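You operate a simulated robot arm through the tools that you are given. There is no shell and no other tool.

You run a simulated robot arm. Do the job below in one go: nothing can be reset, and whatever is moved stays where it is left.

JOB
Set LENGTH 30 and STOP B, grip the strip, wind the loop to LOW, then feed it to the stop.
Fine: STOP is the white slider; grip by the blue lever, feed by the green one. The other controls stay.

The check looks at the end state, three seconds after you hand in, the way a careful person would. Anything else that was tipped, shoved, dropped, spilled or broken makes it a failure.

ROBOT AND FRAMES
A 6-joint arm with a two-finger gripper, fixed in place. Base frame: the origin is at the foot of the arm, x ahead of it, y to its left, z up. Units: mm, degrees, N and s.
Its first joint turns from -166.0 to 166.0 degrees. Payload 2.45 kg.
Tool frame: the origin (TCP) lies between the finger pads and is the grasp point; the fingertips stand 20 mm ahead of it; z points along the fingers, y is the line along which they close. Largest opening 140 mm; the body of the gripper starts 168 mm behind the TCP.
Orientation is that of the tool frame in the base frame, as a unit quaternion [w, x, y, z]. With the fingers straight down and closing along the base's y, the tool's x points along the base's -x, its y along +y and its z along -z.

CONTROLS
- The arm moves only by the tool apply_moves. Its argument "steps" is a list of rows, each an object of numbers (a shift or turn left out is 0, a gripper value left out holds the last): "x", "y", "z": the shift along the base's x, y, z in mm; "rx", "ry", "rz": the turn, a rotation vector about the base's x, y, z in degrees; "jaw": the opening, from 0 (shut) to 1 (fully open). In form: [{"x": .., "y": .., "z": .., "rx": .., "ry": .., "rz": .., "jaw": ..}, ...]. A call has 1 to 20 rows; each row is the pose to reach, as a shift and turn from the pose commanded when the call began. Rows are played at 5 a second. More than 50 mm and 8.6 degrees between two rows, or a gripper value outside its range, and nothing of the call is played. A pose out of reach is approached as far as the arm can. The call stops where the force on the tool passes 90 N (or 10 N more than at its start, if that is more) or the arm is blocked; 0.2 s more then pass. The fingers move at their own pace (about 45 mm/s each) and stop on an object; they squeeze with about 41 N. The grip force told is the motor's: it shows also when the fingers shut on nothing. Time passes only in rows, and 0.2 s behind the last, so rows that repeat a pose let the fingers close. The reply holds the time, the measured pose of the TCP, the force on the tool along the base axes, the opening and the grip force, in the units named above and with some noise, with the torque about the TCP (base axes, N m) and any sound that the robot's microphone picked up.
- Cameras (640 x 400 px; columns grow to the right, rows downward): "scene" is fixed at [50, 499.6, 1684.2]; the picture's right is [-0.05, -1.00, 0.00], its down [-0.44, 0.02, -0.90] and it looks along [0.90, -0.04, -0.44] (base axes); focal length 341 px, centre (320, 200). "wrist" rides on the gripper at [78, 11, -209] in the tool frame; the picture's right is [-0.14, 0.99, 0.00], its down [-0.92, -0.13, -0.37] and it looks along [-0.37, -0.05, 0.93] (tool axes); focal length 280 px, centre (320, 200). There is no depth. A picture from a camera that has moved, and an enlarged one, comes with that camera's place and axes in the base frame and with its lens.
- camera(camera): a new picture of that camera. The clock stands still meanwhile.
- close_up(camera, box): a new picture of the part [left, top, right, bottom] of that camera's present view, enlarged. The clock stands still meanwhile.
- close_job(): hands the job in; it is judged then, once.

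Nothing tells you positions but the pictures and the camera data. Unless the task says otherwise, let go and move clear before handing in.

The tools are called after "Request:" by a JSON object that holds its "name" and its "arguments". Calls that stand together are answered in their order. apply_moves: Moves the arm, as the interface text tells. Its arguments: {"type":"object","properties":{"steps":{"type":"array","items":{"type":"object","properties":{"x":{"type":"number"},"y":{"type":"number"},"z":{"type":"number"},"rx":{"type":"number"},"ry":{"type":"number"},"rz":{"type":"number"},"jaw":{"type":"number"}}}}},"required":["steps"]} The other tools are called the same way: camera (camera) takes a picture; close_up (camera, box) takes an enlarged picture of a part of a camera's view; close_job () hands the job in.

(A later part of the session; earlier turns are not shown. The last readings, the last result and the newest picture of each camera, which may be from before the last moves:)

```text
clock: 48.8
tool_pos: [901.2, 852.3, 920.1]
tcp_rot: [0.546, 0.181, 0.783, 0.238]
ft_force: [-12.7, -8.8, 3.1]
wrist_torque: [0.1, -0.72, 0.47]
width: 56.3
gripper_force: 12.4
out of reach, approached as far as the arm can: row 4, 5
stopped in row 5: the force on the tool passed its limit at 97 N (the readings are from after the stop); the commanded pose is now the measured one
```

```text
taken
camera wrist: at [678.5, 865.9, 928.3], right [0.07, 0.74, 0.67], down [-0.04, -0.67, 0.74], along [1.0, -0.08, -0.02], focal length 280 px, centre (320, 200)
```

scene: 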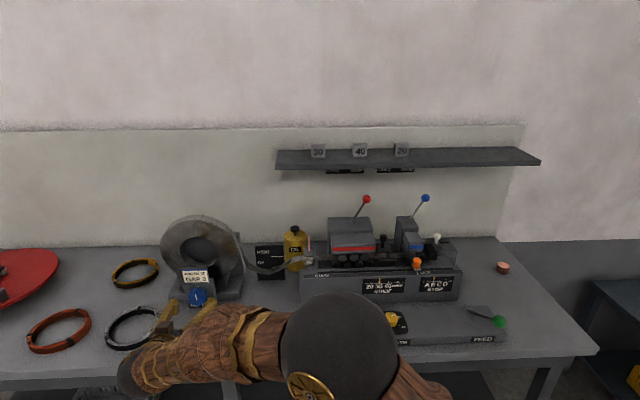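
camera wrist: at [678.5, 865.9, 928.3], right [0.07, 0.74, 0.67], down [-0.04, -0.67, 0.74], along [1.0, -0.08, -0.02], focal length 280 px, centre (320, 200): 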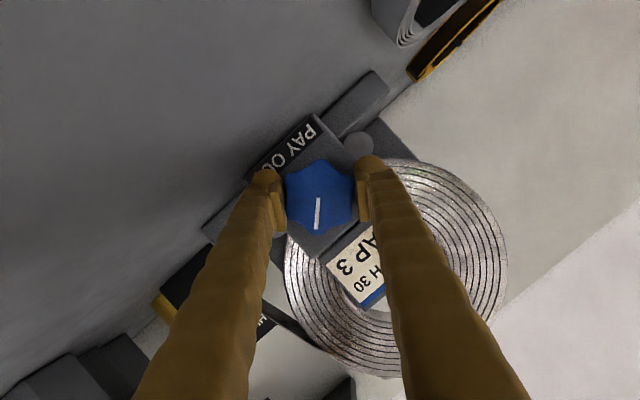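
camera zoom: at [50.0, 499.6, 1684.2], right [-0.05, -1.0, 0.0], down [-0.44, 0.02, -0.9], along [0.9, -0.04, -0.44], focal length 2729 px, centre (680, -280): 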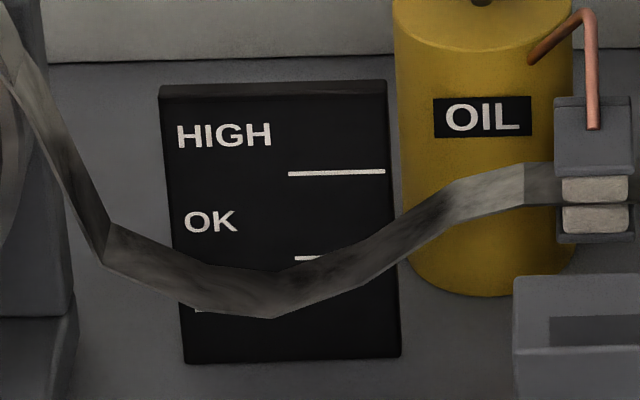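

Clockwise past ~35° hits a reach limit, and the loop hasn't visibly moved. I'll turn back the other way while watching the loop.

Request:
{"name": "apply_moves", "arguments": {"steps": [{"x": -4, "y": -2, "z": 1, "rx": -5}, {"x": -5, "y": -3.5, "z": 2, "rx": -10}, {"x": -5, "y": -4, "z": 2, "rx": -15}, {"x": -5, "y": -4, "z": 2, "rx": -20}, {"x": -5, "y": -4, "z": 2, "rx": -25}, {"x": -5, "y": -4, "z": 2, "rx": -30}, {"x": -5, "y": -4, "z": 2, "rx": -35}]}}

Request:
{"name": "close_up", "arguments": {"camera": "scene", "box": [235, 235, 315, 285]}}

Request:
{"name": "camera", "arguments": {"camera": "wrist"}}

```text
clock: 50.4
tool_pos: [896.7, 850.5, 923.7]
tcp_rot: [0.574, 0.007, 0.819, -0.009]
ft_force: [16.3, 46.9, -4.9]
wrist_torque: [0.05, -0.05, 0.16]
width: 53.9
gripper_force: 44.4
```

```text
8.00 times, centred on (275, 260) of scene
camera zoom: at [50.0, 499.6, 1684.2], right [-0.05, -1.0, 0.0], down [-0.44, 0.02, -0.9], along [0.9, -0.04, -0.44], focal length 2729 px, centre (680, -280)
```

zoom: 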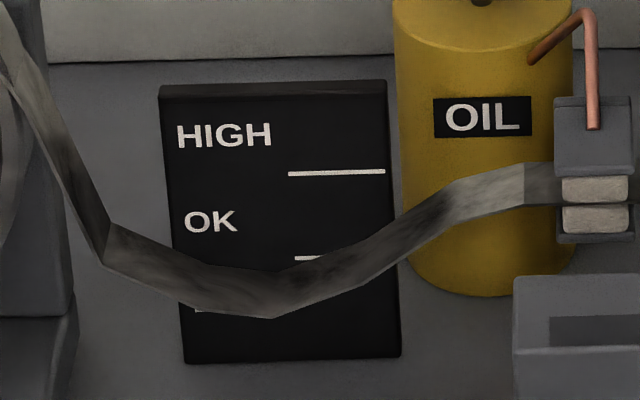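

```text
taken
camera wrist: at [673.0, 865.0, 920.4], right [0.07, 0.99, 0.12], down [-0.04, -0.12, 0.99], along [1.0, -0.07, 0.03], focal length 280 px, centre (320, 200)
```

wrist: 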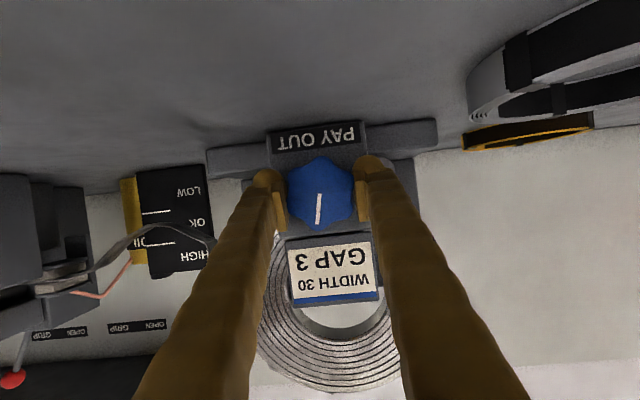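

Request:
{"name": "close_up", "arguments": {"camera": "scene", "box": [255, 257, 285, 277]}}

Request:
{"name": "apply_moves", "arguments": {"steps": [{"y": 2.5}, {"y": 2.5, "rx": -6}, {"y": 2.5, "rx": -12}, {"y": 2.5, "rx": -18}, {"y": 2.5, "rx": -24}, {"y": 2.5, "rx": -30}, {"y": 2.5, "rx": -30}]}}

Request:
{"name": "close_up", "arguments": {"camera": "scene", "box": [255, 257, 285, 277]}}

Request:
{"name": "camera", "arguments": {"camera": "wrist"}}

Request:
{"name": "close_up", "arguments": {"camera": "scene", "box": [140, 200, 320, 320]}}

```text
16.00 times, centred on (270, 267) of scene
camera zoom: at [50.0, 499.6, 1684.2], right [-0.05, -1.0, 0.0], down [-0.44, 0.02, -0.9], along [0.9, -0.04, -0.44], focal length 5458 px, centre (1120, -872)
```

zoom: 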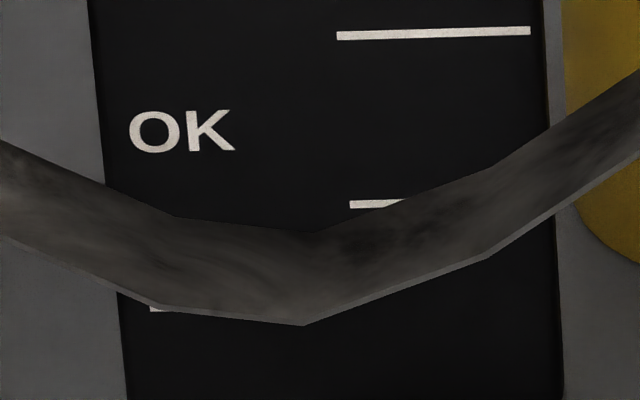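

```text
clock: 52.0
tool_pos: [896.9, 851.1, 922.1]
tcp_rot: [0.557, -0.141, 0.788, -0.221]
ft_force: [-26.9, 4.3, -2.1]
wrist_torque: [0.02, 0.02, -0.02]
width: 53.7
gripper_force: 44.8
```

```text
16.00 times, centred on (270, 267) of scene
camera zoom: at [50.0, 499.6, 1684.2], right [-0.05, -1.0, 0.0], down [-0.44, 0.02, -0.9], along [0.9, -0.04, -0.44], focal length 5458 px, centre (1120, -872)
```

zoom: 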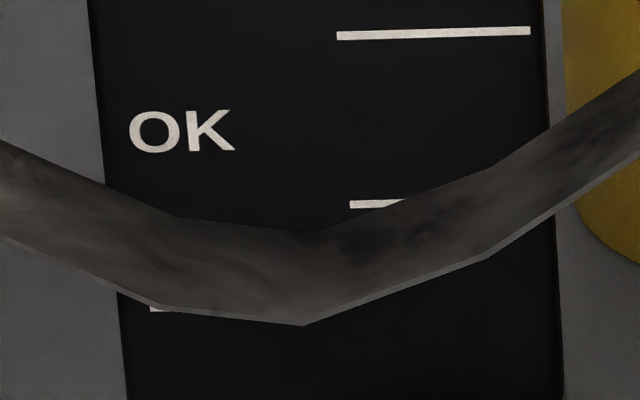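

```text
taken
camera wrist: at [673.5, 862.8, 912.2], right [0.07, 0.92, -0.39], down [-0.04, 0.39, 0.92], along [1.0, -0.05, 0.06], focal length 280 px, centre (320, 200)
```

wrist: 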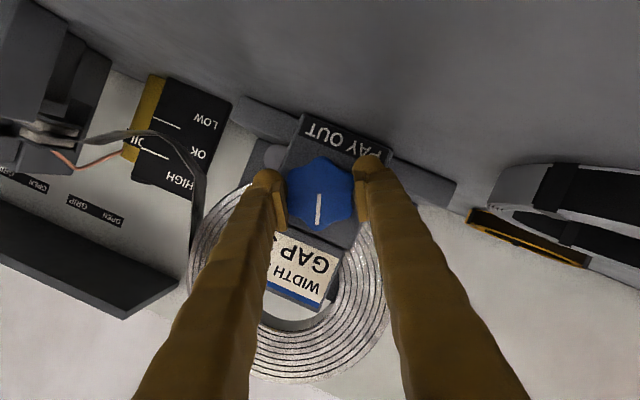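

```text
3.33 times, centred on (230, 260) of scene
camera zoom: at [50.0, 499.6, 1684.2], right [-0.05, -1.0, 0.0], down [-0.44, 0.02, -0.9], along [0.9, -0.04, -0.44], focal length 1137 px, centre (620, 0)
```

zoom: 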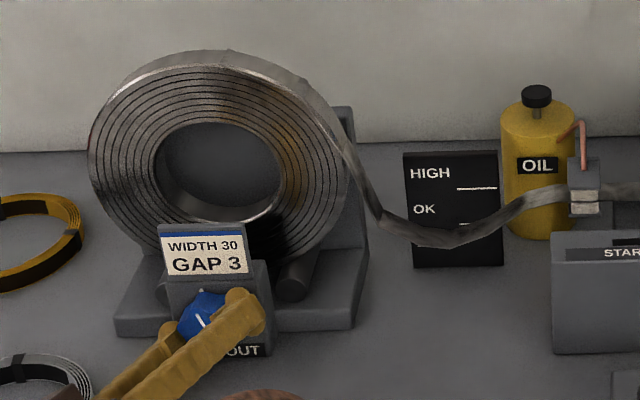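

The loop has not responded to small turns either way, so it likely needs real winding. I'll wind clockwise in long strokes and check after each.

Request:
{"name": "apply_moves", "arguments": {"steps": [{"rx": 6}, {"rx": 12}, {"rx": 18}, {"rx": 24}, {"rx": 30}, {"rx": 36}, {"rx": 42}, {"rx": 48}, {"rx": 54}, {"rx": 57}]}}

Request:
{"name": "close_up", "arguments": {"camera": "scene", "box": [255, 257, 285, 277]}}

Request:
{"name": "camera", "arguments": {"camera": "wrist"}}

Request:
{"name": "close_up", "arguments": {"camera": "scene", "box": [140, 200, 320, 320]}}

```text
clock: 54.2
tool_pos: [896.5, 849.9, 923.8]
tcp_rot: [0.556, 0.144, 0.798, 0.182]
ft_force: [-12.0, -34.8, -4.4]
wrist_torque: [-0.07, 0.04, -0.42]
width: 53.9
gripper_force: 45.6
```

```text
16.00 times, centred on (270, 267) of scene
camera zoom: at [50.0, 499.6, 1684.2], right [-0.05, -1.0, 0.0], down [-0.44, 0.02, -0.9], along [0.9, -0.04, -0.44], focal length 5458 px, centre (1120, -872)
```

zoom: 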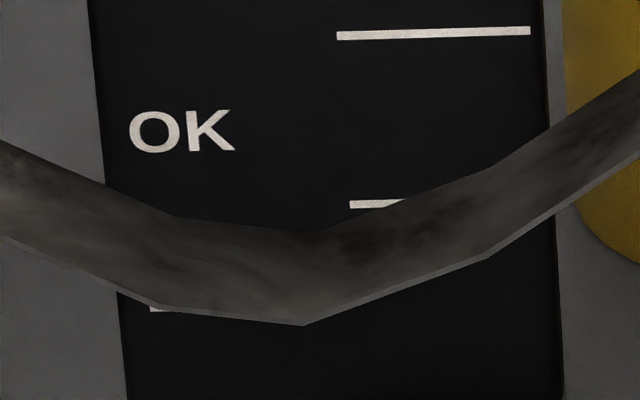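

```text
taken
camera wrist: at [674.1, 865.0, 928.2], right [0.07, 0.82, 0.56], down [-0.04, -0.56, 0.83], along [1.0, -0.08, -0.01], focal length 280 px, centre (320, 200)
```

wrist: 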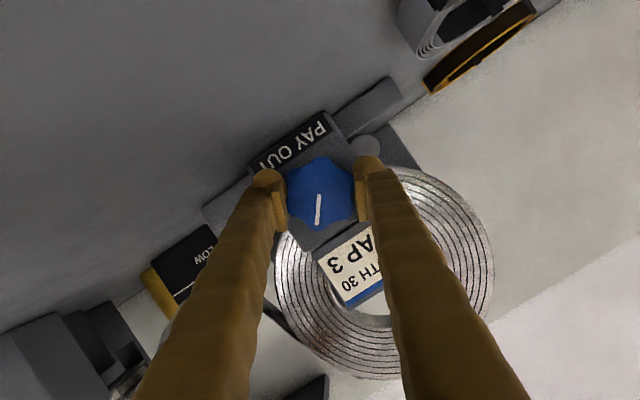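

```text
3.33 times, centred on (230, 260) of scene
camera zoom: at [50.0, 499.6, 1684.2], right [-0.05, -1.0, 0.0], down [-0.44, 0.02, -0.9], along [0.9, -0.04, -0.44], focal length 1137 px, centre (620, 0)
```

zoom: 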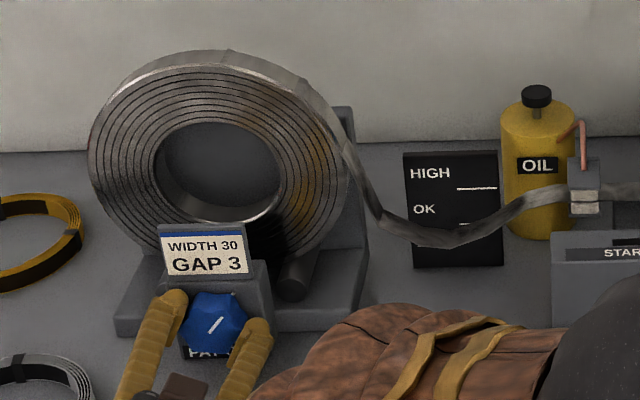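

Request:
{"name": "apply_moves", "arguments": {"steps": [{"jaw": 0.55}, {"jaw": 0.6}, {"jaw": 0.6}, {"x": -28}, {"x": -30, "rx": -6}, {"x": -30, "rx": -12}, {"x": -30, "rx": -18}, {"x": -30, "rx": -24}, {"x": -30, "rx": -30}, {"x": -30, "rx": -36}, {"x": -30, "rx": -42}, {"x": -30, "rx": -48}, {"x": -30, "rx": -54}, {"x": -30, "rx": -60}, {"x": -15, "rx": -60}, {"x": -1, "rx": -60}]}}

Request:
{"name": "camera", "arguments": {"camera": "wrist"}}

Request:
{"name": "close_up", "arguments": {"camera": "scene", "box": [140, 200, 320, 320]}}

```text
clock: 57.6
tool_pos: [896.1, 850.1, 922.8]
tcp_rot: [0.553, -0.156, 0.782, -0.242]
ft_force: [0.3, -0.2, -0.8]
wrist_torque: [-0.02, -0.01, 0.02]
width: 84.0
gripper_force: 0.1
```

```text
taken
camera wrist: at [672.5, 862.3, 911.6], right [0.07, 0.9, -0.44], down [-0.04, 0.44, 0.9], along [1.0, -0.05, 0.06], focal length 280 px, centre (320, 200)
```

wrist: 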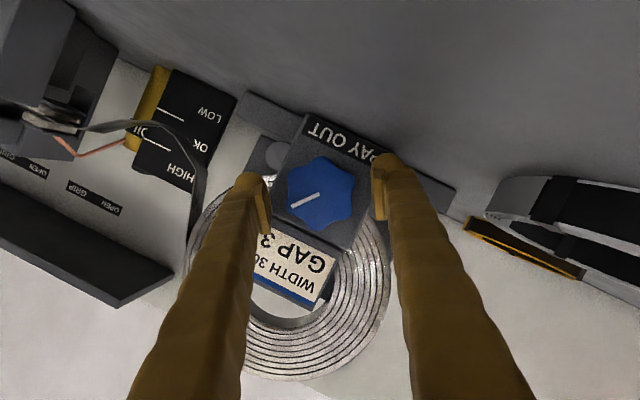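

```text
3.33 times, centred on (230, 260) of scene
camera zoom: at [50.0, 499.6, 1684.2], right [-0.05, -1.0, 0.0], down [-0.44, 0.02, -0.9], along [0.9, -0.04, -0.44], focal length 1137 px, centre (620, 0)
```

zoom: 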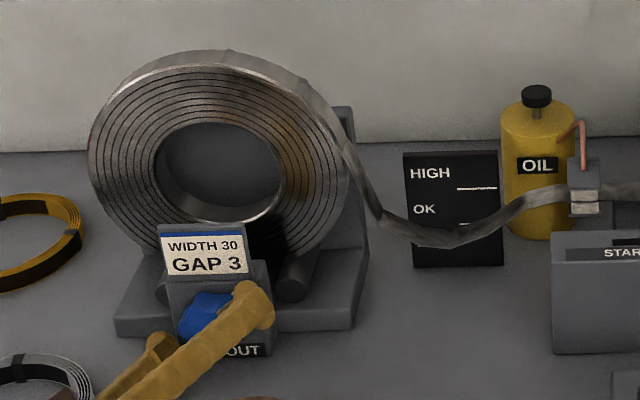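

Request:
{"name": "apply_moves", "arguments": {"steps": [{"jaw": 0.45}, {"jaw": 0.33}, {"jaw": 0.28}, {"jaw": 0.28}, {"rx": 6}, {"rx": 12}, {"rx": 18}, {"rx": 24}, {"rx": 30}, {"rx": 36}, {"rx": 42}, {"rx": 48}, {"rx": 54}, {"rx": 60}]}}

Request:
{"name": "close_up", "arguments": {"camera": "scene", "box": [255, 257, 285, 277]}}

Request:
{"name": "camera", "arguments": {"camera": "wrist"}}

Request:
{"name": "close_up", "arguments": {"camera": "scene", "box": [140, 200, 320, 320]}}

```text
clock: 60.6
tool_pos: [897.2, 849.0, 923.1]
tcp_rot: [0.557, 0.144, 0.798, 0.181]
ft_force: [-12.5, -35.4, 0.8]
wrist_torque: [-0.08, -0.05, -0.61]
width: 54.6
gripper_force: 44.7
```

```text
16.00 times, centred on (270, 267) of scene
camera zoom: at [50.0, 499.6, 1684.2], right [-0.05, -1.0, 0.0], down [-0.44, 0.02, -0.9], along [0.9, -0.04, -0.44], focal length 5458 px, centre (1120, -872)
```

zoom: 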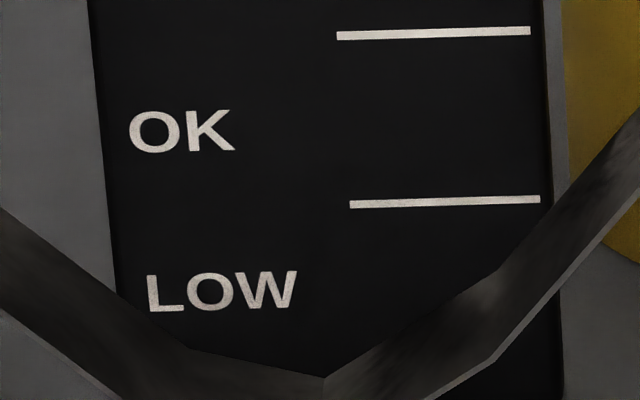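

```text
taken
camera wrist: at [672.6, 865.0, 928.2], right [0.07, 0.82, 0.56], down [-0.04, -0.56, 0.83], along [1.0, -0.08, -0.01], focal length 280 px, centre (320, 200)
```

wrist: 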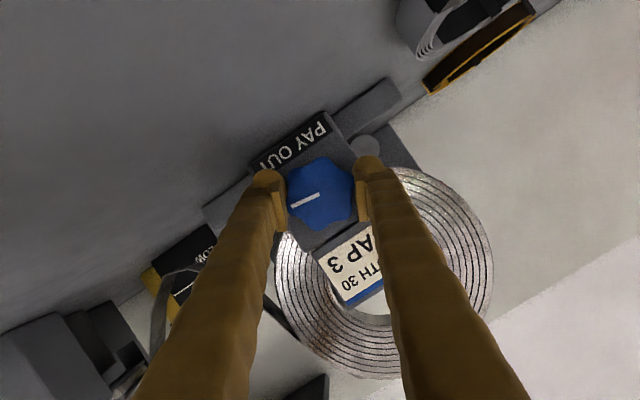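

```text
3.33 times, centred on (230, 260) of scene
camera zoom: at [50.0, 499.6, 1684.2], right [-0.05, -1.0, 0.0], down [-0.44, 0.02, -0.9], along [0.9, -0.04, -0.44], focal length 1137 px, centre (620, 0)
```

zoom: 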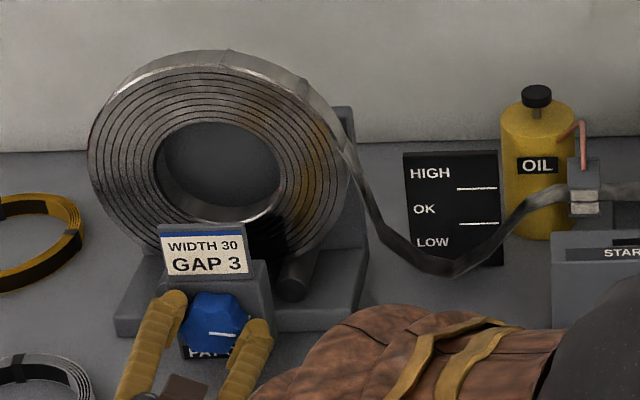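

The loop has now dropped into the LOW zone. I'll release the knob, back off, and check from a level view.

Request:
{"name": "apply_moves", "arguments": {"steps": [{"jaw": 0.5}, {"jaw": 0.6}, {"jaw": 0.6}, {"x": -30}, {"x": -50, "z": 5, "rx": -6}, {"x": -60, "z": 8, "rx": -12}, {"x": -60, "z": 8, "rx": -18}, {"x": -60, "z": 8, "rx": -24}, {"x": -60, "z": 8, "rx": -29}]}}

Request:
{"name": "camera", "arguments": {"camera": "wrist"}}

Request:
{"name": "close_up", "arguments": {"camera": "wrist", "box": [80, 130, 280, 260]}}

Request:
{"name": "close_up", "arguments": {"camera": "scene", "box": [140, 200, 320, 320]}}

```text
clock: 62.6
tool_pos: [836.0, 850.0, 931.7]
tcp_rot: [0.574, -0.003, 0.818, -0.024]
ft_force: [0.7, 0.3, 0.5]
wrist_torque: [-0.04, -0.01, 0.02]
width: 84.1
gripper_force: 0.1
```

```text
taken
camera wrist: at [612.6, 865.7, 927.7], right [0.07, 0.99, 0.09], down [-0.04, -0.09, 1.0], along [1.0, -0.07, 0.03], focal length 280 px, centre (320, 200)
```

wrist: 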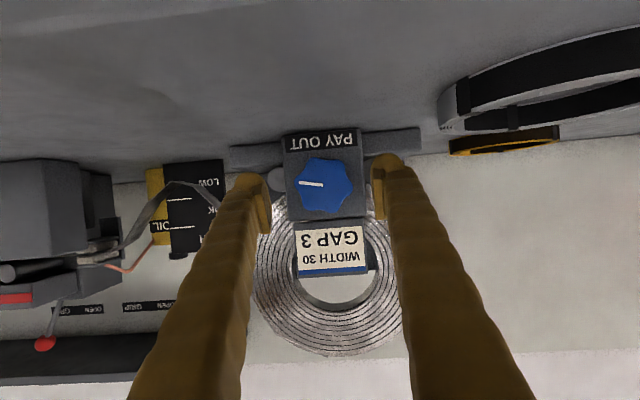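

```text
3.08 times, centred on (180, 195) of wrist
camera zoom: at [612.6, 865.7, 927.7], right [0.07, 0.99, 0.09], down [-0.04, -0.09, 1.0], along [1.0, -0.07, 0.03], focal length 863 px, centre (751, 215)
```

zoom: 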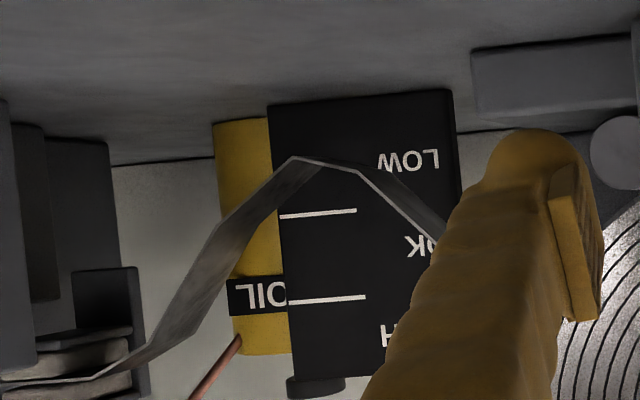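

```text
3.33 times, centred on (230, 260) of scene
camera zoom: at [50.0, 499.6, 1684.2], right [-0.05, -1.0, 0.0], down [-0.44, 0.02, -0.9], along [0.9, -0.04, -0.44], focal length 1137 px, centre (620, 0)
```

zoom: 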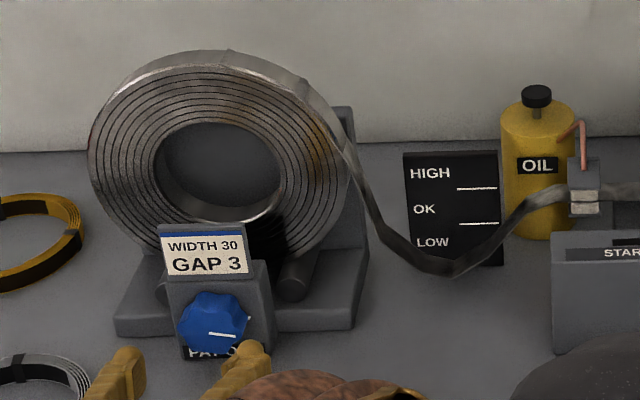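

Loop bottom now reads at z≈889, centred on LOW. Next I retreat from the coil and head toward the green FEED lever.

Request:
{"name": "apply_moves", "arguments": {"steps": [{"x": -40, "z": 15}, {"x": -80, "z": 35}, {"x": -115, "z": 65}, {"x": -135, "z": 105}, {"x": -145, "z": 150}, {"x": -150, "z": 195}, {"x": -150, "z": 225, "ry": 8}, {"x": -150, "z": 250, "ry": 16}, {"x": -150, "z": 280, "ry": 24}, {"x": -150, "z": 310, "ry": 32}, {"x": -150, "z": 340, "ry": 40}]}}

Request:
{"name": "apply_moves", "arguments": {"steps": [{"x": -2, "y": -45}, {"x": -4, "y": -90}, {"x": -6, "y": -135}, {"x": -8, "y": -180}, {"x": -10, "y": -225}, {"x": -12, "y": -270, "ry": 4}, {"x": -14, "y": -315, "ry": 8}, {"x": -16, "y": -360, "ry": 12}, {"x": -18, "y": -405, "ry": 16}, {"x": -20, "y": -450, "ry": 20}, {"x": -22, "y": -495, "ry": 24}, {"x": -24, "y": -540, "ry": 28}, {"x": -26, "y": -585, "ry": 30}, {"x": -28, "y": -630, "ry": 30}, {"x": -30, "y": -675, "ry": 30}]}}

Request:
{"name": "camera", "arguments": {"camera": "wrist"}}

Request:
{"name": "camera", "arguments": {"camera": "scene"}}

```text
clock: 65.0
tool_pos: [684.8, 851.9, 1272.9]
tcp_rot: [0.259, -0.01, 0.965, -0.021]
ft_force: [-0.2, -0.8, 0.0]
wrist_torque: [0.01, 0.0, 0.01]
width: 83.9
gripper_force: 0.1
```

```text
clock: 68.2
tool_pos: [656.3, 175.7, 1270.9]
tcp_rot: [0.001, -0.014, 1.0, -0.018]
ft_force: [0.6, 0.0, -0.7]
wrist_torque: [0.02, 0.01, 0.0]
width: 84.1
gripper_force: 0.1
```

```text
taken
camera wrist: at [576.5, 190.3, 1479.5], right [0.11, 0.99, -0.04], down [0.92, -0.09, 0.37], along [0.37, -0.07, -0.93], focal length 280 px, centre (320, 200)
```

wrist: 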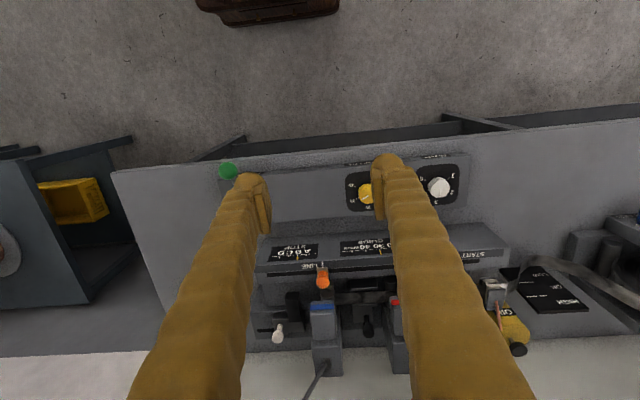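

```text
taken
```

scene: 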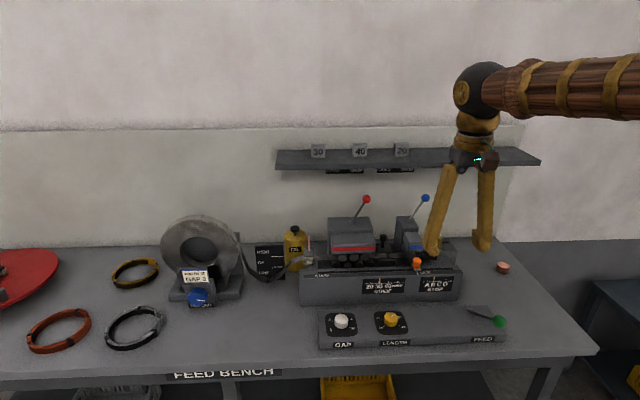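

Controls look right so far. I'll position above the green lever, with the small roll corrected, to study how it moves.

Request:
{"name": "apply_moves", "arguments": {"steps": [{"x": -7, "y": -36, "z": -12, "rx": 0.5, "rz": -0.4, "jaw": 1}, {"x": -14, "y": -72, "z": -24, "rx": 1, "rz": -0.8}, {"x": -21, "y": -108, "z": -36, "rx": 1.5, "rz": -1.2}, {"x": -28, "y": -144, "z": -48, "rx": 2.06, "rz": -1.6}, {"x": -36, "y": -176, "z": -60, "rx": 2.06, "rz": -1.6}]}}

Request:
{"name": "camera", "arguments": {"camera": "wrist"}}

Request:
{"name": "close_up", "arguments": {"camera": "wrist", "box": [215, 120, 425, 260]}}

Request:
{"name": "close_up", "arguments": {"camera": "scene", "box": [440, 280, 530, 350]}}

```text
clock: 69.4
tool_pos: [618.9, 1.0, 1212.1]
tcp_rot: [0.002, -0.001, 1.0, -0.001]
ft_force: [-0.8, -0.4, -0.5]
wrist_torque: [-0.01, -0.02, 0.01]
width: 140.0
gripper_force: 0.0
```

```text
taken
camera wrist: at [540.1, 10.7, 1419.3], right [0.14, 0.99, 0.0], down [0.92, -0.13, 0.37], along [0.37, -0.05, -0.93], focal length 280 px, centre (320, 200)
```

wrist: 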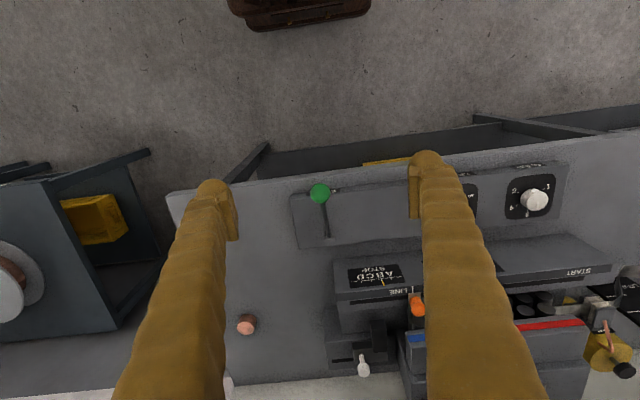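

```text
2.86 times, centred on (320, 190) of wrist
camera zoom: at [540.1, 10.7, 1419.3], right [0.14, 0.99, 0.0], down [0.92, -0.13, 0.37], along [0.37, -0.05, -0.93], focal length 801 px, centre (320, 229)
```

zoom: 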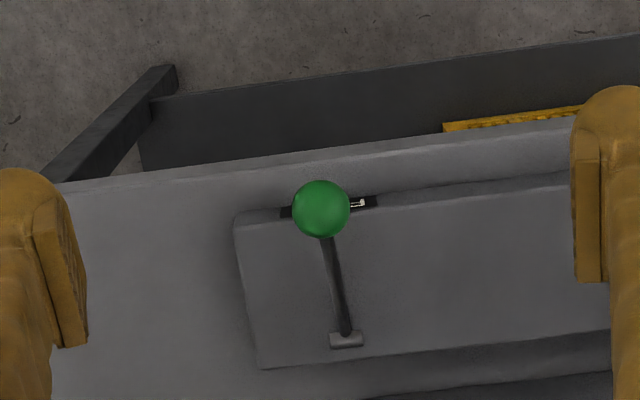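

```text
5.71 times, centred on (485, 315) of scene
camera zoom: at [50.0, 499.6, 1684.2], right [-0.05, -1.0, 0.0], down [-0.44, 0.02, -0.9], along [0.9, -0.04, -0.44], focal length 1949 px, centre (-623, -457)
```

zoom: 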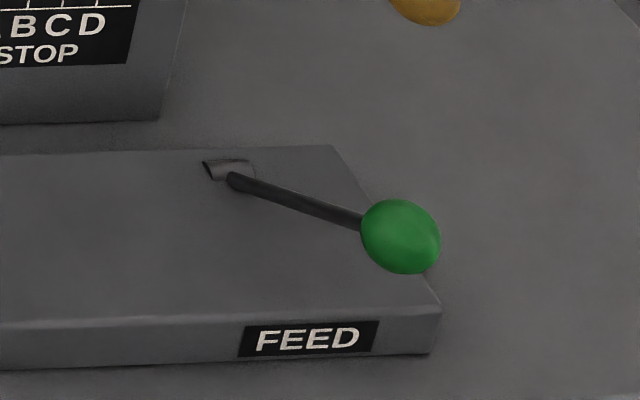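

The lever pivots in the x–z plane at y≈−11 (base at (830, 907), ball at (696, −11, 1000), ~32 mm ball). I'll straddle the ball from above.

Request:
{"name": "apply_moves", "arguments": {"steps": [{"x": 20, "y": -3, "z": -40, "jaw": 0.5}, {"x": 40, "y": -6, "z": -80}, {"x": 60, "y": -9, "z": -115}, {"x": 76, "y": -12, "z": -145}, {"x": 76, "y": -12, "z": -150}]}}

Request:
{"name": "camera", "arguments": {"camera": "wrist"}}

Request:
{"name": "close_up", "arguments": {"camera": "scene", "box": [420, 250, 540, 350]}}

```text
clock: 70.6
tool_pos: [697.0, -13.3, 1060.4]
tcp_rot: [0.002, -0.001, 1.0, -0.001]
ft_force: [-1.2, -0.4, 0.4]
wrist_torque: [0.02, 0.01, 0.0]
width: 69.8
gripper_force: 0.1
```

```text
taken
camera wrist: at [617.2, -3.0, 1269.4], right [0.14, 0.99, 0.0], down [0.92, -0.13, 0.37], along [0.37, -0.05, -0.93], focal length 280 px, centre (320, 200)
```

wrist: 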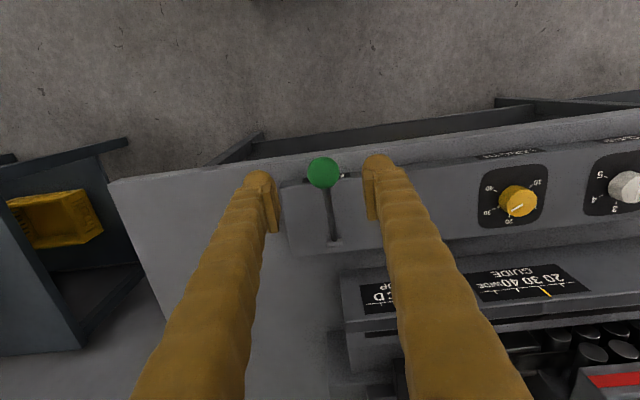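

```text
4.00 times, centred on (480, 300) of scene
camera zoom: at [50.0, 499.6, 1684.2], right [-0.05, -1.0, 0.0], down [-0.44, 0.02, -0.9], along [0.9, -0.04, -0.44], focal length 1364 px, centre (-320, -200)
```

zoom: 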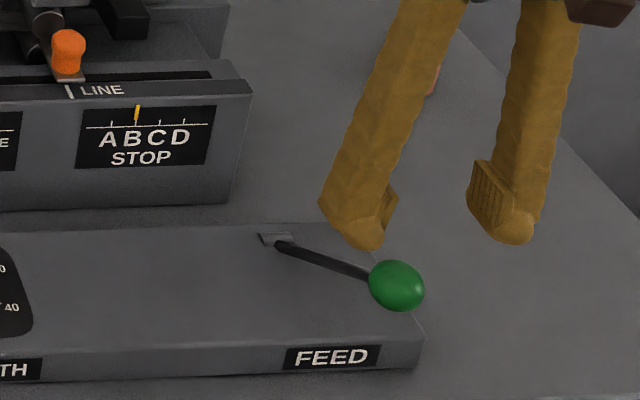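

Request:
{"name": "apply_moves", "arguments": {"steps": [{"x": -1, "y": 2.5, "z": -25, "jaw": 0.5}, {"x": -1, "y": 2.5, "z": -45}, {"x": -1, "y": 2.5, "z": -59}, {"x": -1, "y": 2.5, "z": -59, "jaw": 0.35}, {"x": -1, "y": 2.5, "z": -59, "jaw": 0.26}, {"x": -1, "y": 2.5, "z": -59, "jaw": 0.2}, {"x": -1, "y": 2.5, "z": -59, "jaw": 0.2}]}}

Request:
{"name": "camera", "arguments": {"camera": "wrist"}}

Request:
{"name": "close_up", "arguments": {"camera": "scene", "box": [350, 220, 480, 310]}}

```text
clock: 72.2
tool_pos: [696.2, -11.0, 1002.6]
tcp_rot: [0.002, -0.001, 1.0, -0.001]
ft_force: [3.5, 9.4, -3.8]
wrist_torque: [0.12, 0.02, 0.01]
width: 32.8
gripper_force: 36.4
```

```text
taken
camera wrist: at [616.0, 0.0, 1210.7], right [0.14, 0.99, 0.0], down [0.92, -0.13, 0.37], along [0.37, -0.05, -0.93], focal length 280 px, centre (320, 200)
```

wrist: 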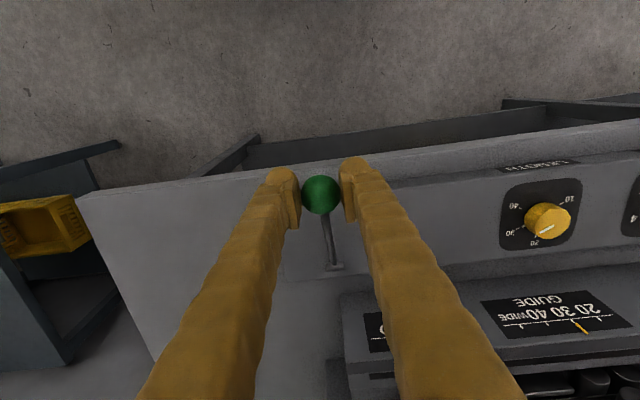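

```text
4.44 times, centred on (415, 265) of scene
camera zoom: at [50.0, 499.6, 1684.2], right [-0.05, -1.0, 0.0], down [-0.44, 0.02, -0.9], along [0.9, -0.04, -0.44], focal length 1516 px, centre (-102, -89)
```

zoom: 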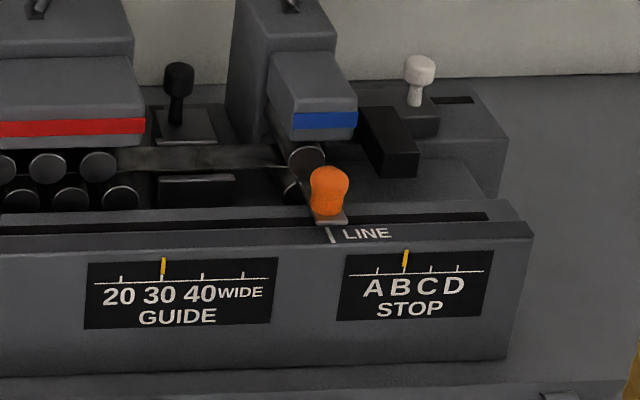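

Ball gripped. A gentle test stroke downward along its arc.

Request:
{"name": "apply_moves", "arguments": {"steps": [{"x": -2, "z": -3}, {"x": -4, "z": -6}, {"x": -6, "z": -9}, {"x": -7.5, "z": -12}]}}

Request:
{"name": "close_up", "arguments": {"camera": "scene", "box": [350, 220, 480, 310]}}

Request:
{"name": "close_up", "arguments": {"camera": "scene", "box": [420, 250, 540, 350]}}

```text
clock: 73.2
tool_pos: [688.1, -9.2, 990.9]
tcp_rot: [0.002, -0.001, 1.0, -0.001]
ft_force: [-4.2, 0.8, 12.2]
wrist_torque: [0.01, -1.28, 0.01]
width: 32.4
gripper_force: 45.3
```

```text
4.44 times, centred on (415, 265) of scene
camera zoom: at [50.0, 499.6, 1684.2], right [-0.05, -1.0, 0.0], down [-0.44, 0.02, -0.9], along [0.9, -0.04, -0.44], focal length 1516 px, centre (-102, -89)
```

zoom: 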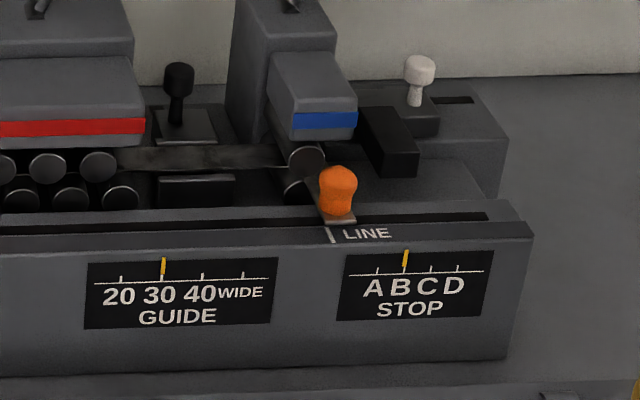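

```text
4.00 times, centred on (480, 300) of scene
camera zoom: at [50.0, 499.6, 1684.2], right [-0.05, -1.0, 0.0], down [-0.44, 0.02, -0.9], along [0.9, -0.04, -0.44], focal length 1364 px, centre (-320, -200)
```

zoom: 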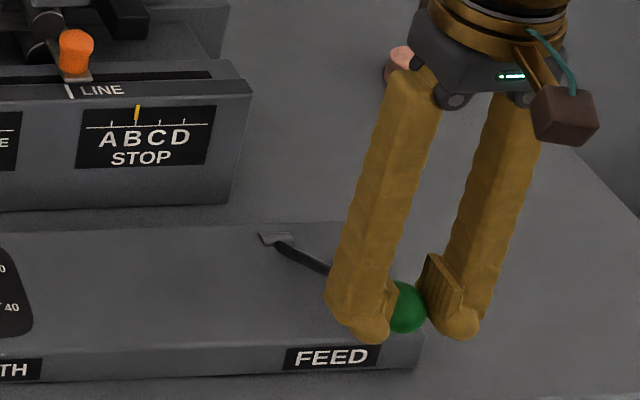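

Feeding works: the orange marker moves right with the down-stroke. Continuing in small increments while watching the marker and force.

Request:
{"name": "apply_moves", "arguments": {"steps": [{"x": -2, "z": -3}, {"x": -3.8, "z": -6.3}, {"x": -5.5, "z": -9.5}, {"x": -7.1, "z": -12.7}, {"x": -8.6, "z": -16}, {"x": -10, "z": -19.3}, {"x": -11.3, "z": -22.6}, {"x": -12.5, "z": -26}]}}

Request:
{"name": "close_up", "arguments": {"camera": "scene", "box": [350, 220, 480, 310]}}

Request:
{"name": "close_up", "arguments": {"camera": "scene", "box": [140, 200, 320, 320]}}

```text
clock: 75.0
tool_pos: [674.8, -10.4, 964.9]
tcp_rot: [0.002, -0.001, 1.0, -0.001]
ft_force: [1.6, 2.4, 7.6]
wrist_torque: [0.0, -1.27, 0.0]
width: 32.9
gripper_force: 45.2
```

```text
4.44 times, centred on (415, 265) of scene
camera zoom: at [50.0, 499.6, 1684.2], right [-0.05, -1.0, 0.0], down [-0.44, 0.02, -0.9], along [0.9, -0.04, -0.44], focal length 1516 px, centre (-102, -89)
```

zoom: 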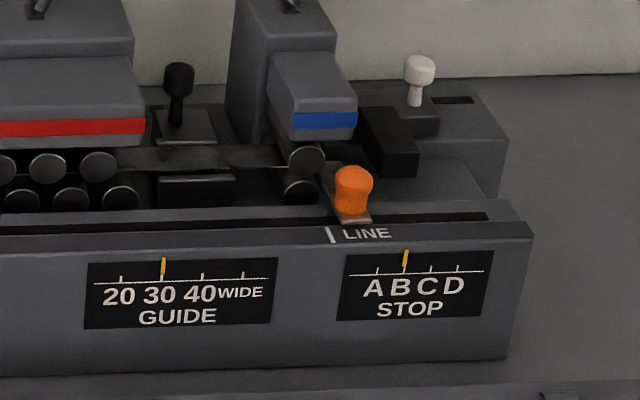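

```text
3.33 times, centred on (230, 260) of scene
camera zoom: at [50.0, 499.6, 1684.2], right [-0.05, -1.0, 0.0], down [-0.44, 0.02, -0.9], along [0.9, -0.04, -0.44], focal length 1137 px, centre (620, 0)
```

zoom: 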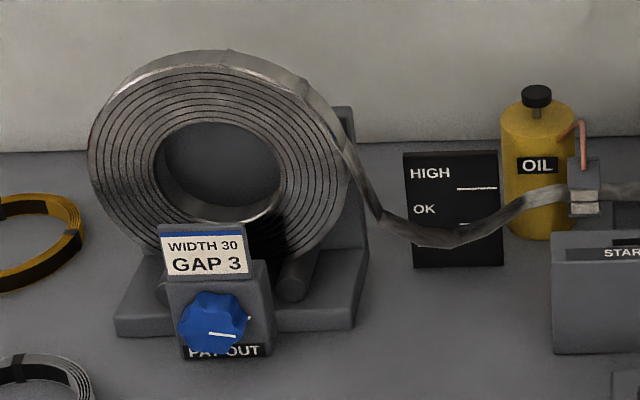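

Request:
{"name": "close_up", "arguments": {"camera": "scene", "box": [255, 257, 285, 277]}}

Request:
{"name": "apply_moves", "arguments": {"steps": [{"x": -1.2, "z": -3.4}, {"x": -2.3, "z": -6.8}, {"x": -3.3, "z": -10.2}, {"x": -4.3, "z": -13.6}]}}

Request:
{"name": "close_up", "arguments": {"camera": "scene", "box": [350, 220, 480, 310]}}

Request:
{"name": "close_up", "arguments": {"camera": "scene", "box": [255, 257, 285, 277]}}

Request:
{"name": "close_up", "arguments": {"camera": "scene", "box": [420, 250, 540, 350]}}

```text
16.00 times, centred on (270, 267) of scene
camera zoom: at [50.0, 499.6, 1684.2], right [-0.05, -1.0, 0.0], down [-0.44, 0.02, -0.9], along [0.9, -0.04, -0.44], focal length 5458 px, centre (1120, -872)
```

zoom: 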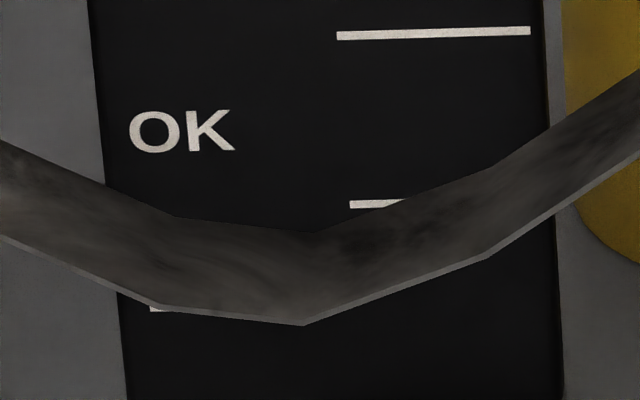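

```text
clock: 76.0
tool_pos: [671.3, -9.9, 951.0]
tcp_rot: [0.001, 0.0, 1.0, -0.001]
ft_force: [-0.3, 0.2, 6.7]
wrist_torque: [-0.02, -1.05, 0.0]
width: 32.6
gripper_force: 45.3
```

```text
4.44 times, centred on (415, 265) of scene
camera zoom: at [50.0, 499.6, 1684.2], right [-0.05, -1.0, 0.0], down [-0.44, 0.02, -0.9], along [0.9, -0.04, -0.44], focal length 1516 px, centre (-102, -89)
```

zoom: 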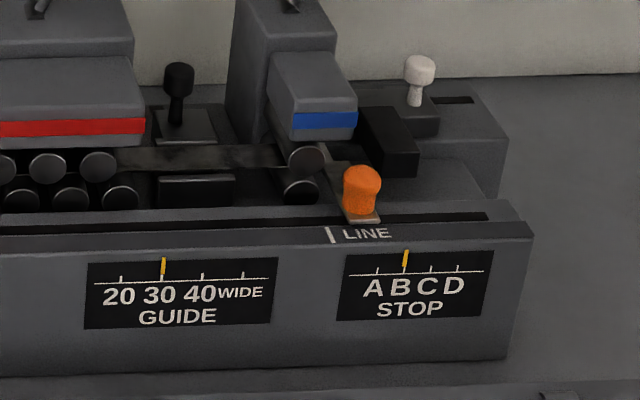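

```text
16.00 times, centred on (270, 267) of scene
camera zoom: at [50.0, 499.6, 1684.2], right [-0.05, -1.0, 0.0], down [-0.44, 0.02, -0.9], along [0.9, -0.04, -0.44], focal length 5458 px, centre (1120, -872)
```

zoom: 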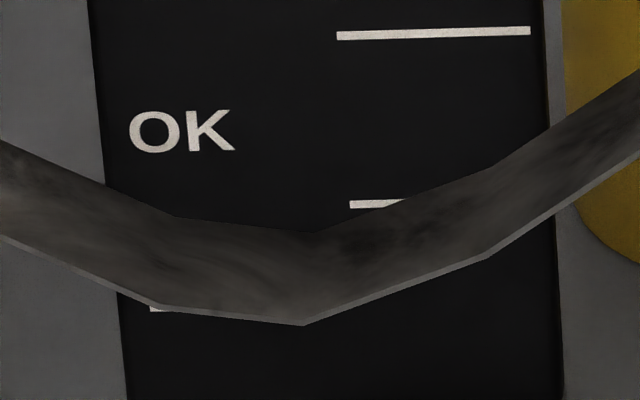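

```text
4.00 times, centred on (480, 300) of scene
camera zoom: at [50.0, 499.6, 1684.2], right [-0.05, -1.0, 0.0], down [-0.44, 0.02, -0.9], along [0.9, -0.04, -0.44], focal length 1364 px, centre (-320, -200)
```

zoom: 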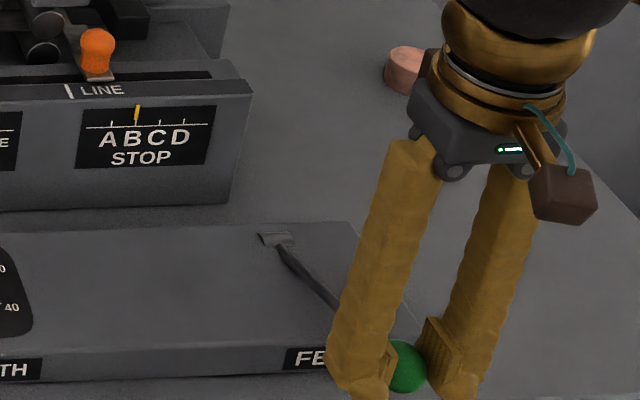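

The feed is drawing on the loop as it advances. I continue feeding until the strip meets the stop.

Request:
{"name": "apply_moves", "arguments": {"steps": [{"x": -0.9, "z": -3.4}, {"x": -1.7, "z": -6.9}, {"x": -2.5, "z": -10.4}, {"x": -3.1, "z": -13.9}]}}

Request:
{"name": "close_up", "arguments": {"camera": "scene", "box": [380, 235, 450, 285]}}

Request:
{"name": "close_up", "arguments": {"camera": "scene", "box": [140, 200, 320, 320]}}

```text
clock: 77.0
tool_pos: [668.1, -9.9, 936.6]
tcp_rot: [0.002, 0.0, 1.0, -0.001]
ft_force: [4.0, 4.0, 4.5]
wrist_torque: [-0.01, -0.84, 0.02]
width: 32.1
gripper_force: 45.6
```

```text
8.00 times, centred on (415, 260) of scene
camera zoom: at [50.0, 499.6, 1684.2], right [-0.05, -1.0, 0.0], down [-0.44, 0.02, -0.9], along [0.9, -0.04, -0.44], focal length 2729 px, centre (-440, -280)
```

zoom: 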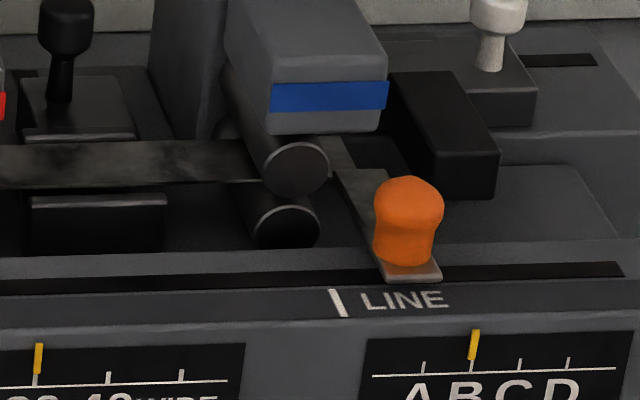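

```text
3.33 times, centred on (230, 260) of scene
camera zoom: at [50.0, 499.6, 1684.2], right [-0.05, -1.0, 0.0], down [-0.44, 0.02, -0.9], along [0.9, -0.04, -0.44], focal length 1137 px, centre (620, 0)
```

zoom: 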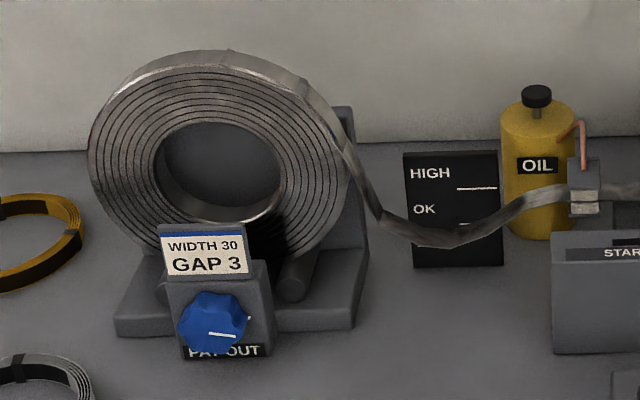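

Request:
{"name": "apply_moves", "arguments": {"steps": [{"x": -0.6, "z": -3.5}, {"x": -1.1, "z": -7}, {"x": -1.5, "z": -10.6}, {"x": -1.9, "z": -14.2}]}}

Request:
{"name": "close_up", "arguments": {"camera": "scene", "box": [380, 235, 450, 285]}}

Request:
{"name": "close_up", "arguments": {"camera": "scene", "box": [420, 280, 540, 380]}}

```text
clock: 78.0
tool_pos: [665.1, -9.6, 923.6]
tcp_rot: [0.002, 0.0, 1.0, -0.001]
ft_force: [-6.2, 4.3, 6.4]
wrist_torque: [0.06, -0.46, 0.03]
width: 31.2
gripper_force: 44.8
```

```text
8.00 times, centred on (415, 260) of scene
camera zoom: at [50.0, 499.6, 1684.2], right [-0.05, -1.0, 0.0], down [-0.44, 0.02, -0.9], along [0.9, -0.04, -0.44], focal length 2729 px, centre (-440, -280)
```

zoom: 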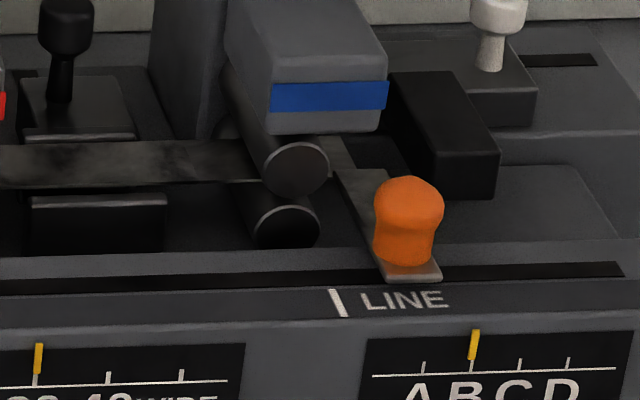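

```text
4.00 times, centred on (480, 330) of scene
camera zoom: at [50.0, 499.6, 1684.2], right [-0.05, -1.0, 0.0], down [-0.44, 0.02, -0.9], along [0.9, -0.04, -0.44], focal length 1364 px, centre (-320, -320)
```

zoom: 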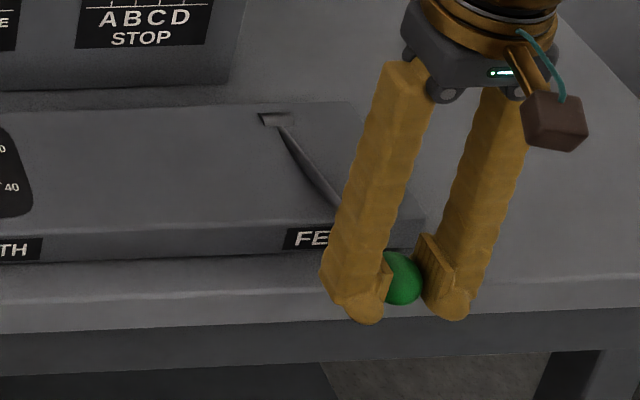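

The stroke topped out (LENGTH 30 limits it) with the strip still short of stop B. I'll return the lever up, watching that the strip stays, and then give a second stroke.

Request:
{"name": "apply_moves", "arguments": {"steps": [{"x": 0.8, "z": 7}, {"x": 1.9, "z": 14.2}, {"x": 3.4, "z": 21}, {"x": 5, "z": 28}, {"x": 7, "z": 35}, {"x": 9.3, "z": 41.7}]}}

Request:
{"name": "close_up", "arguments": {"camera": "scene", "box": [380, 235, 450, 285]}}

Request:
{"name": "close_up", "arguments": {"camera": "scene", "box": [140, 200, 320, 320]}}

```text
clock: 79.4
tool_pos: [674.2, -10.9, 963.8]
tcp_rot: [0.0, -0.001, 1.0, 0.0]
ft_force: [8.1, 2.2, -10.7]
wrist_torque: [0.01, 1.17, -0.01]
width: 30.2
gripper_force: 45.0
```

```text
8.00 times, centred on (415, 260) of scene
camera zoom: at [50.0, 499.6, 1684.2], right [-0.05, -1.0, 0.0], down [-0.44, 0.02, -0.9], along [0.9, -0.04, -0.44], focal length 2729 px, centre (-440, -280)
```

zoom: 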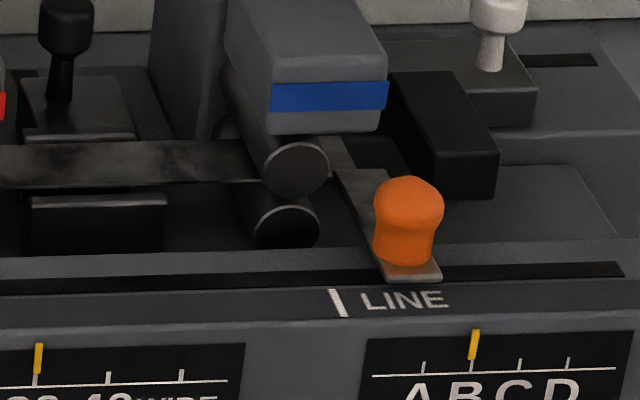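

```text
3.33 times, centred on (230, 260) of scene
camera zoom: at [50.0, 499.6, 1684.2], right [-0.05, -1.0, 0.0], down [-0.44, 0.02, -0.9], along [0.9, -0.04, -0.44], focal length 1137 px, centre (620, 0)
```

zoom: 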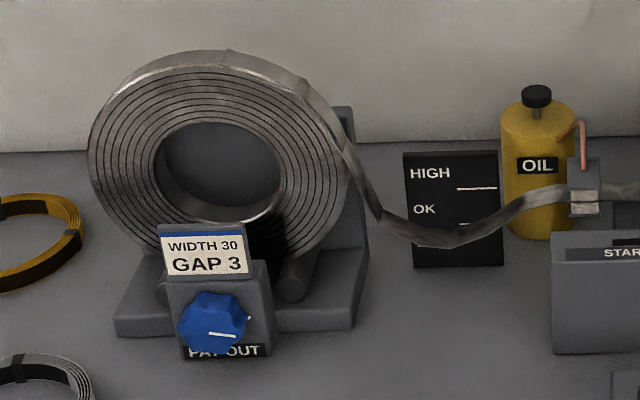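

The strip stays put on the return. Let me zoom into the strip tip and stop to judge the remaining gap.

Request:
{"name": "close_up", "arguments": {"camera": "scene", "box": [412, 242, 448, 272]}}

Request:
{"name": "camera", "arguments": {"camera": "wrist"}}

```text
13.33 times, centred on (430, 257) of scene
camera zoom: at [50.0, 499.6, 1684.2], right [-0.05, -1.0, 0.0], down [-0.44, 0.02, -0.9], along [0.9, -0.04, -0.44], focal length 4548 px, centre (-1147, -560)
```

zoom: 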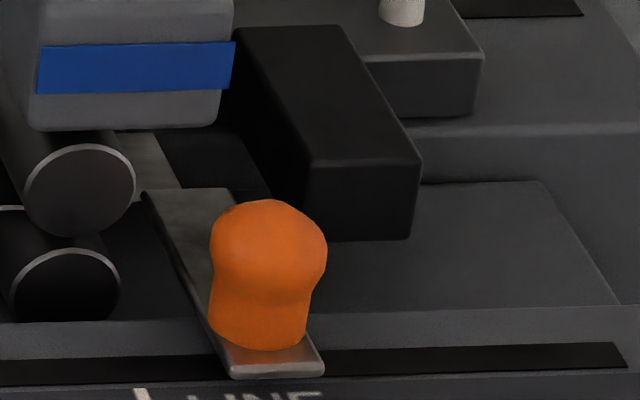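

```text
taken
camera wrist: at [595.9, 0.1, 1172.8], right [0.14, 0.99, 0.0], down [0.92, -0.13, 0.37], along [0.37, -0.05, -0.93], focal length 280 px, centre (320, 200)
```

wrist: 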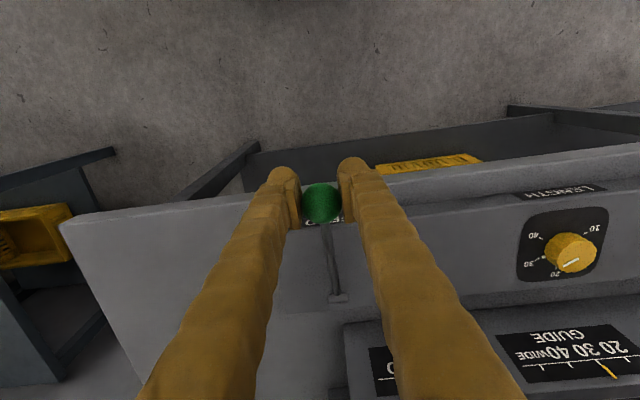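

There is about a 20 mm gap between strip tip and stop B. Raising the lever fully for the second stroke.

Request:
{"name": "apply_moves", "arguments": {"steps": [{"x": 2.7, "z": 6.7}, {"x": 5.5, "z": 13.3}, {"x": 8.7, "z": 19.7}, {"x": 12.1, "z": 26}, {"x": 16, "z": 32}, {"x": 20, "z": 37.5}]}}

Request:
{"name": "close_up", "arguments": {"camera": "scene", "box": [380, 235, 450, 285]}}

Request:
{"name": "close_up", "arguments": {"camera": "scene", "box": [420, 250, 540, 350]}}

```text
clock: 80.8
tool_pos: [697.2, -10.2, 1004.9]
tcp_rot: [0.004, 0.0, 1.0, -0.001]
ft_force: [-1.3, 7.3, 3.5]
wrist_torque: [0.11, -0.06, 0.02]
width: 33.4
gripper_force: 4.1
```

```text
8.00 times, centred on (415, 260) of scene
camera zoom: at [50.0, 499.6, 1684.2], right [-0.05, -1.0, 0.0], down [-0.44, 0.02, -0.9], along [0.9, -0.04, -0.44], focal length 2729 px, centre (-440, -280)
```

zoom: 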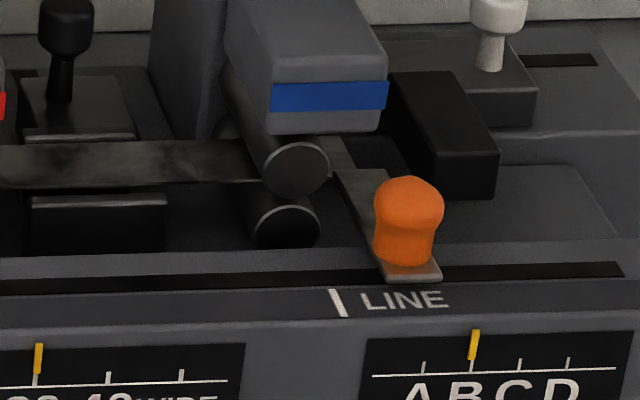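

```text
4.00 times, centred on (480, 300) of scene
camera zoom: at [50.0, 499.6, 1684.2], right [-0.05, -1.0, 0.0], down [-0.44, 0.02, -0.9], along [0.9, -0.04, -0.44], focal length 1364 px, centre (-320, -200)
```

zoom: 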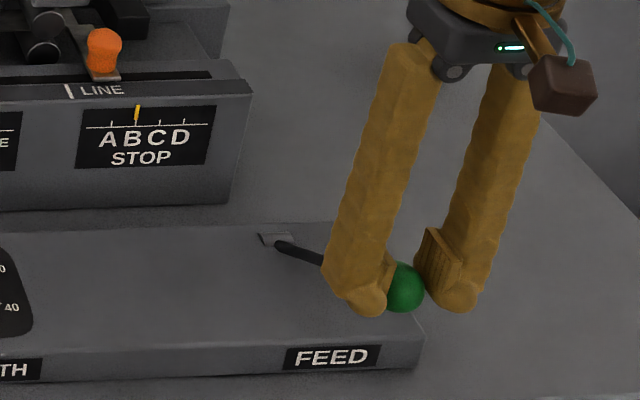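

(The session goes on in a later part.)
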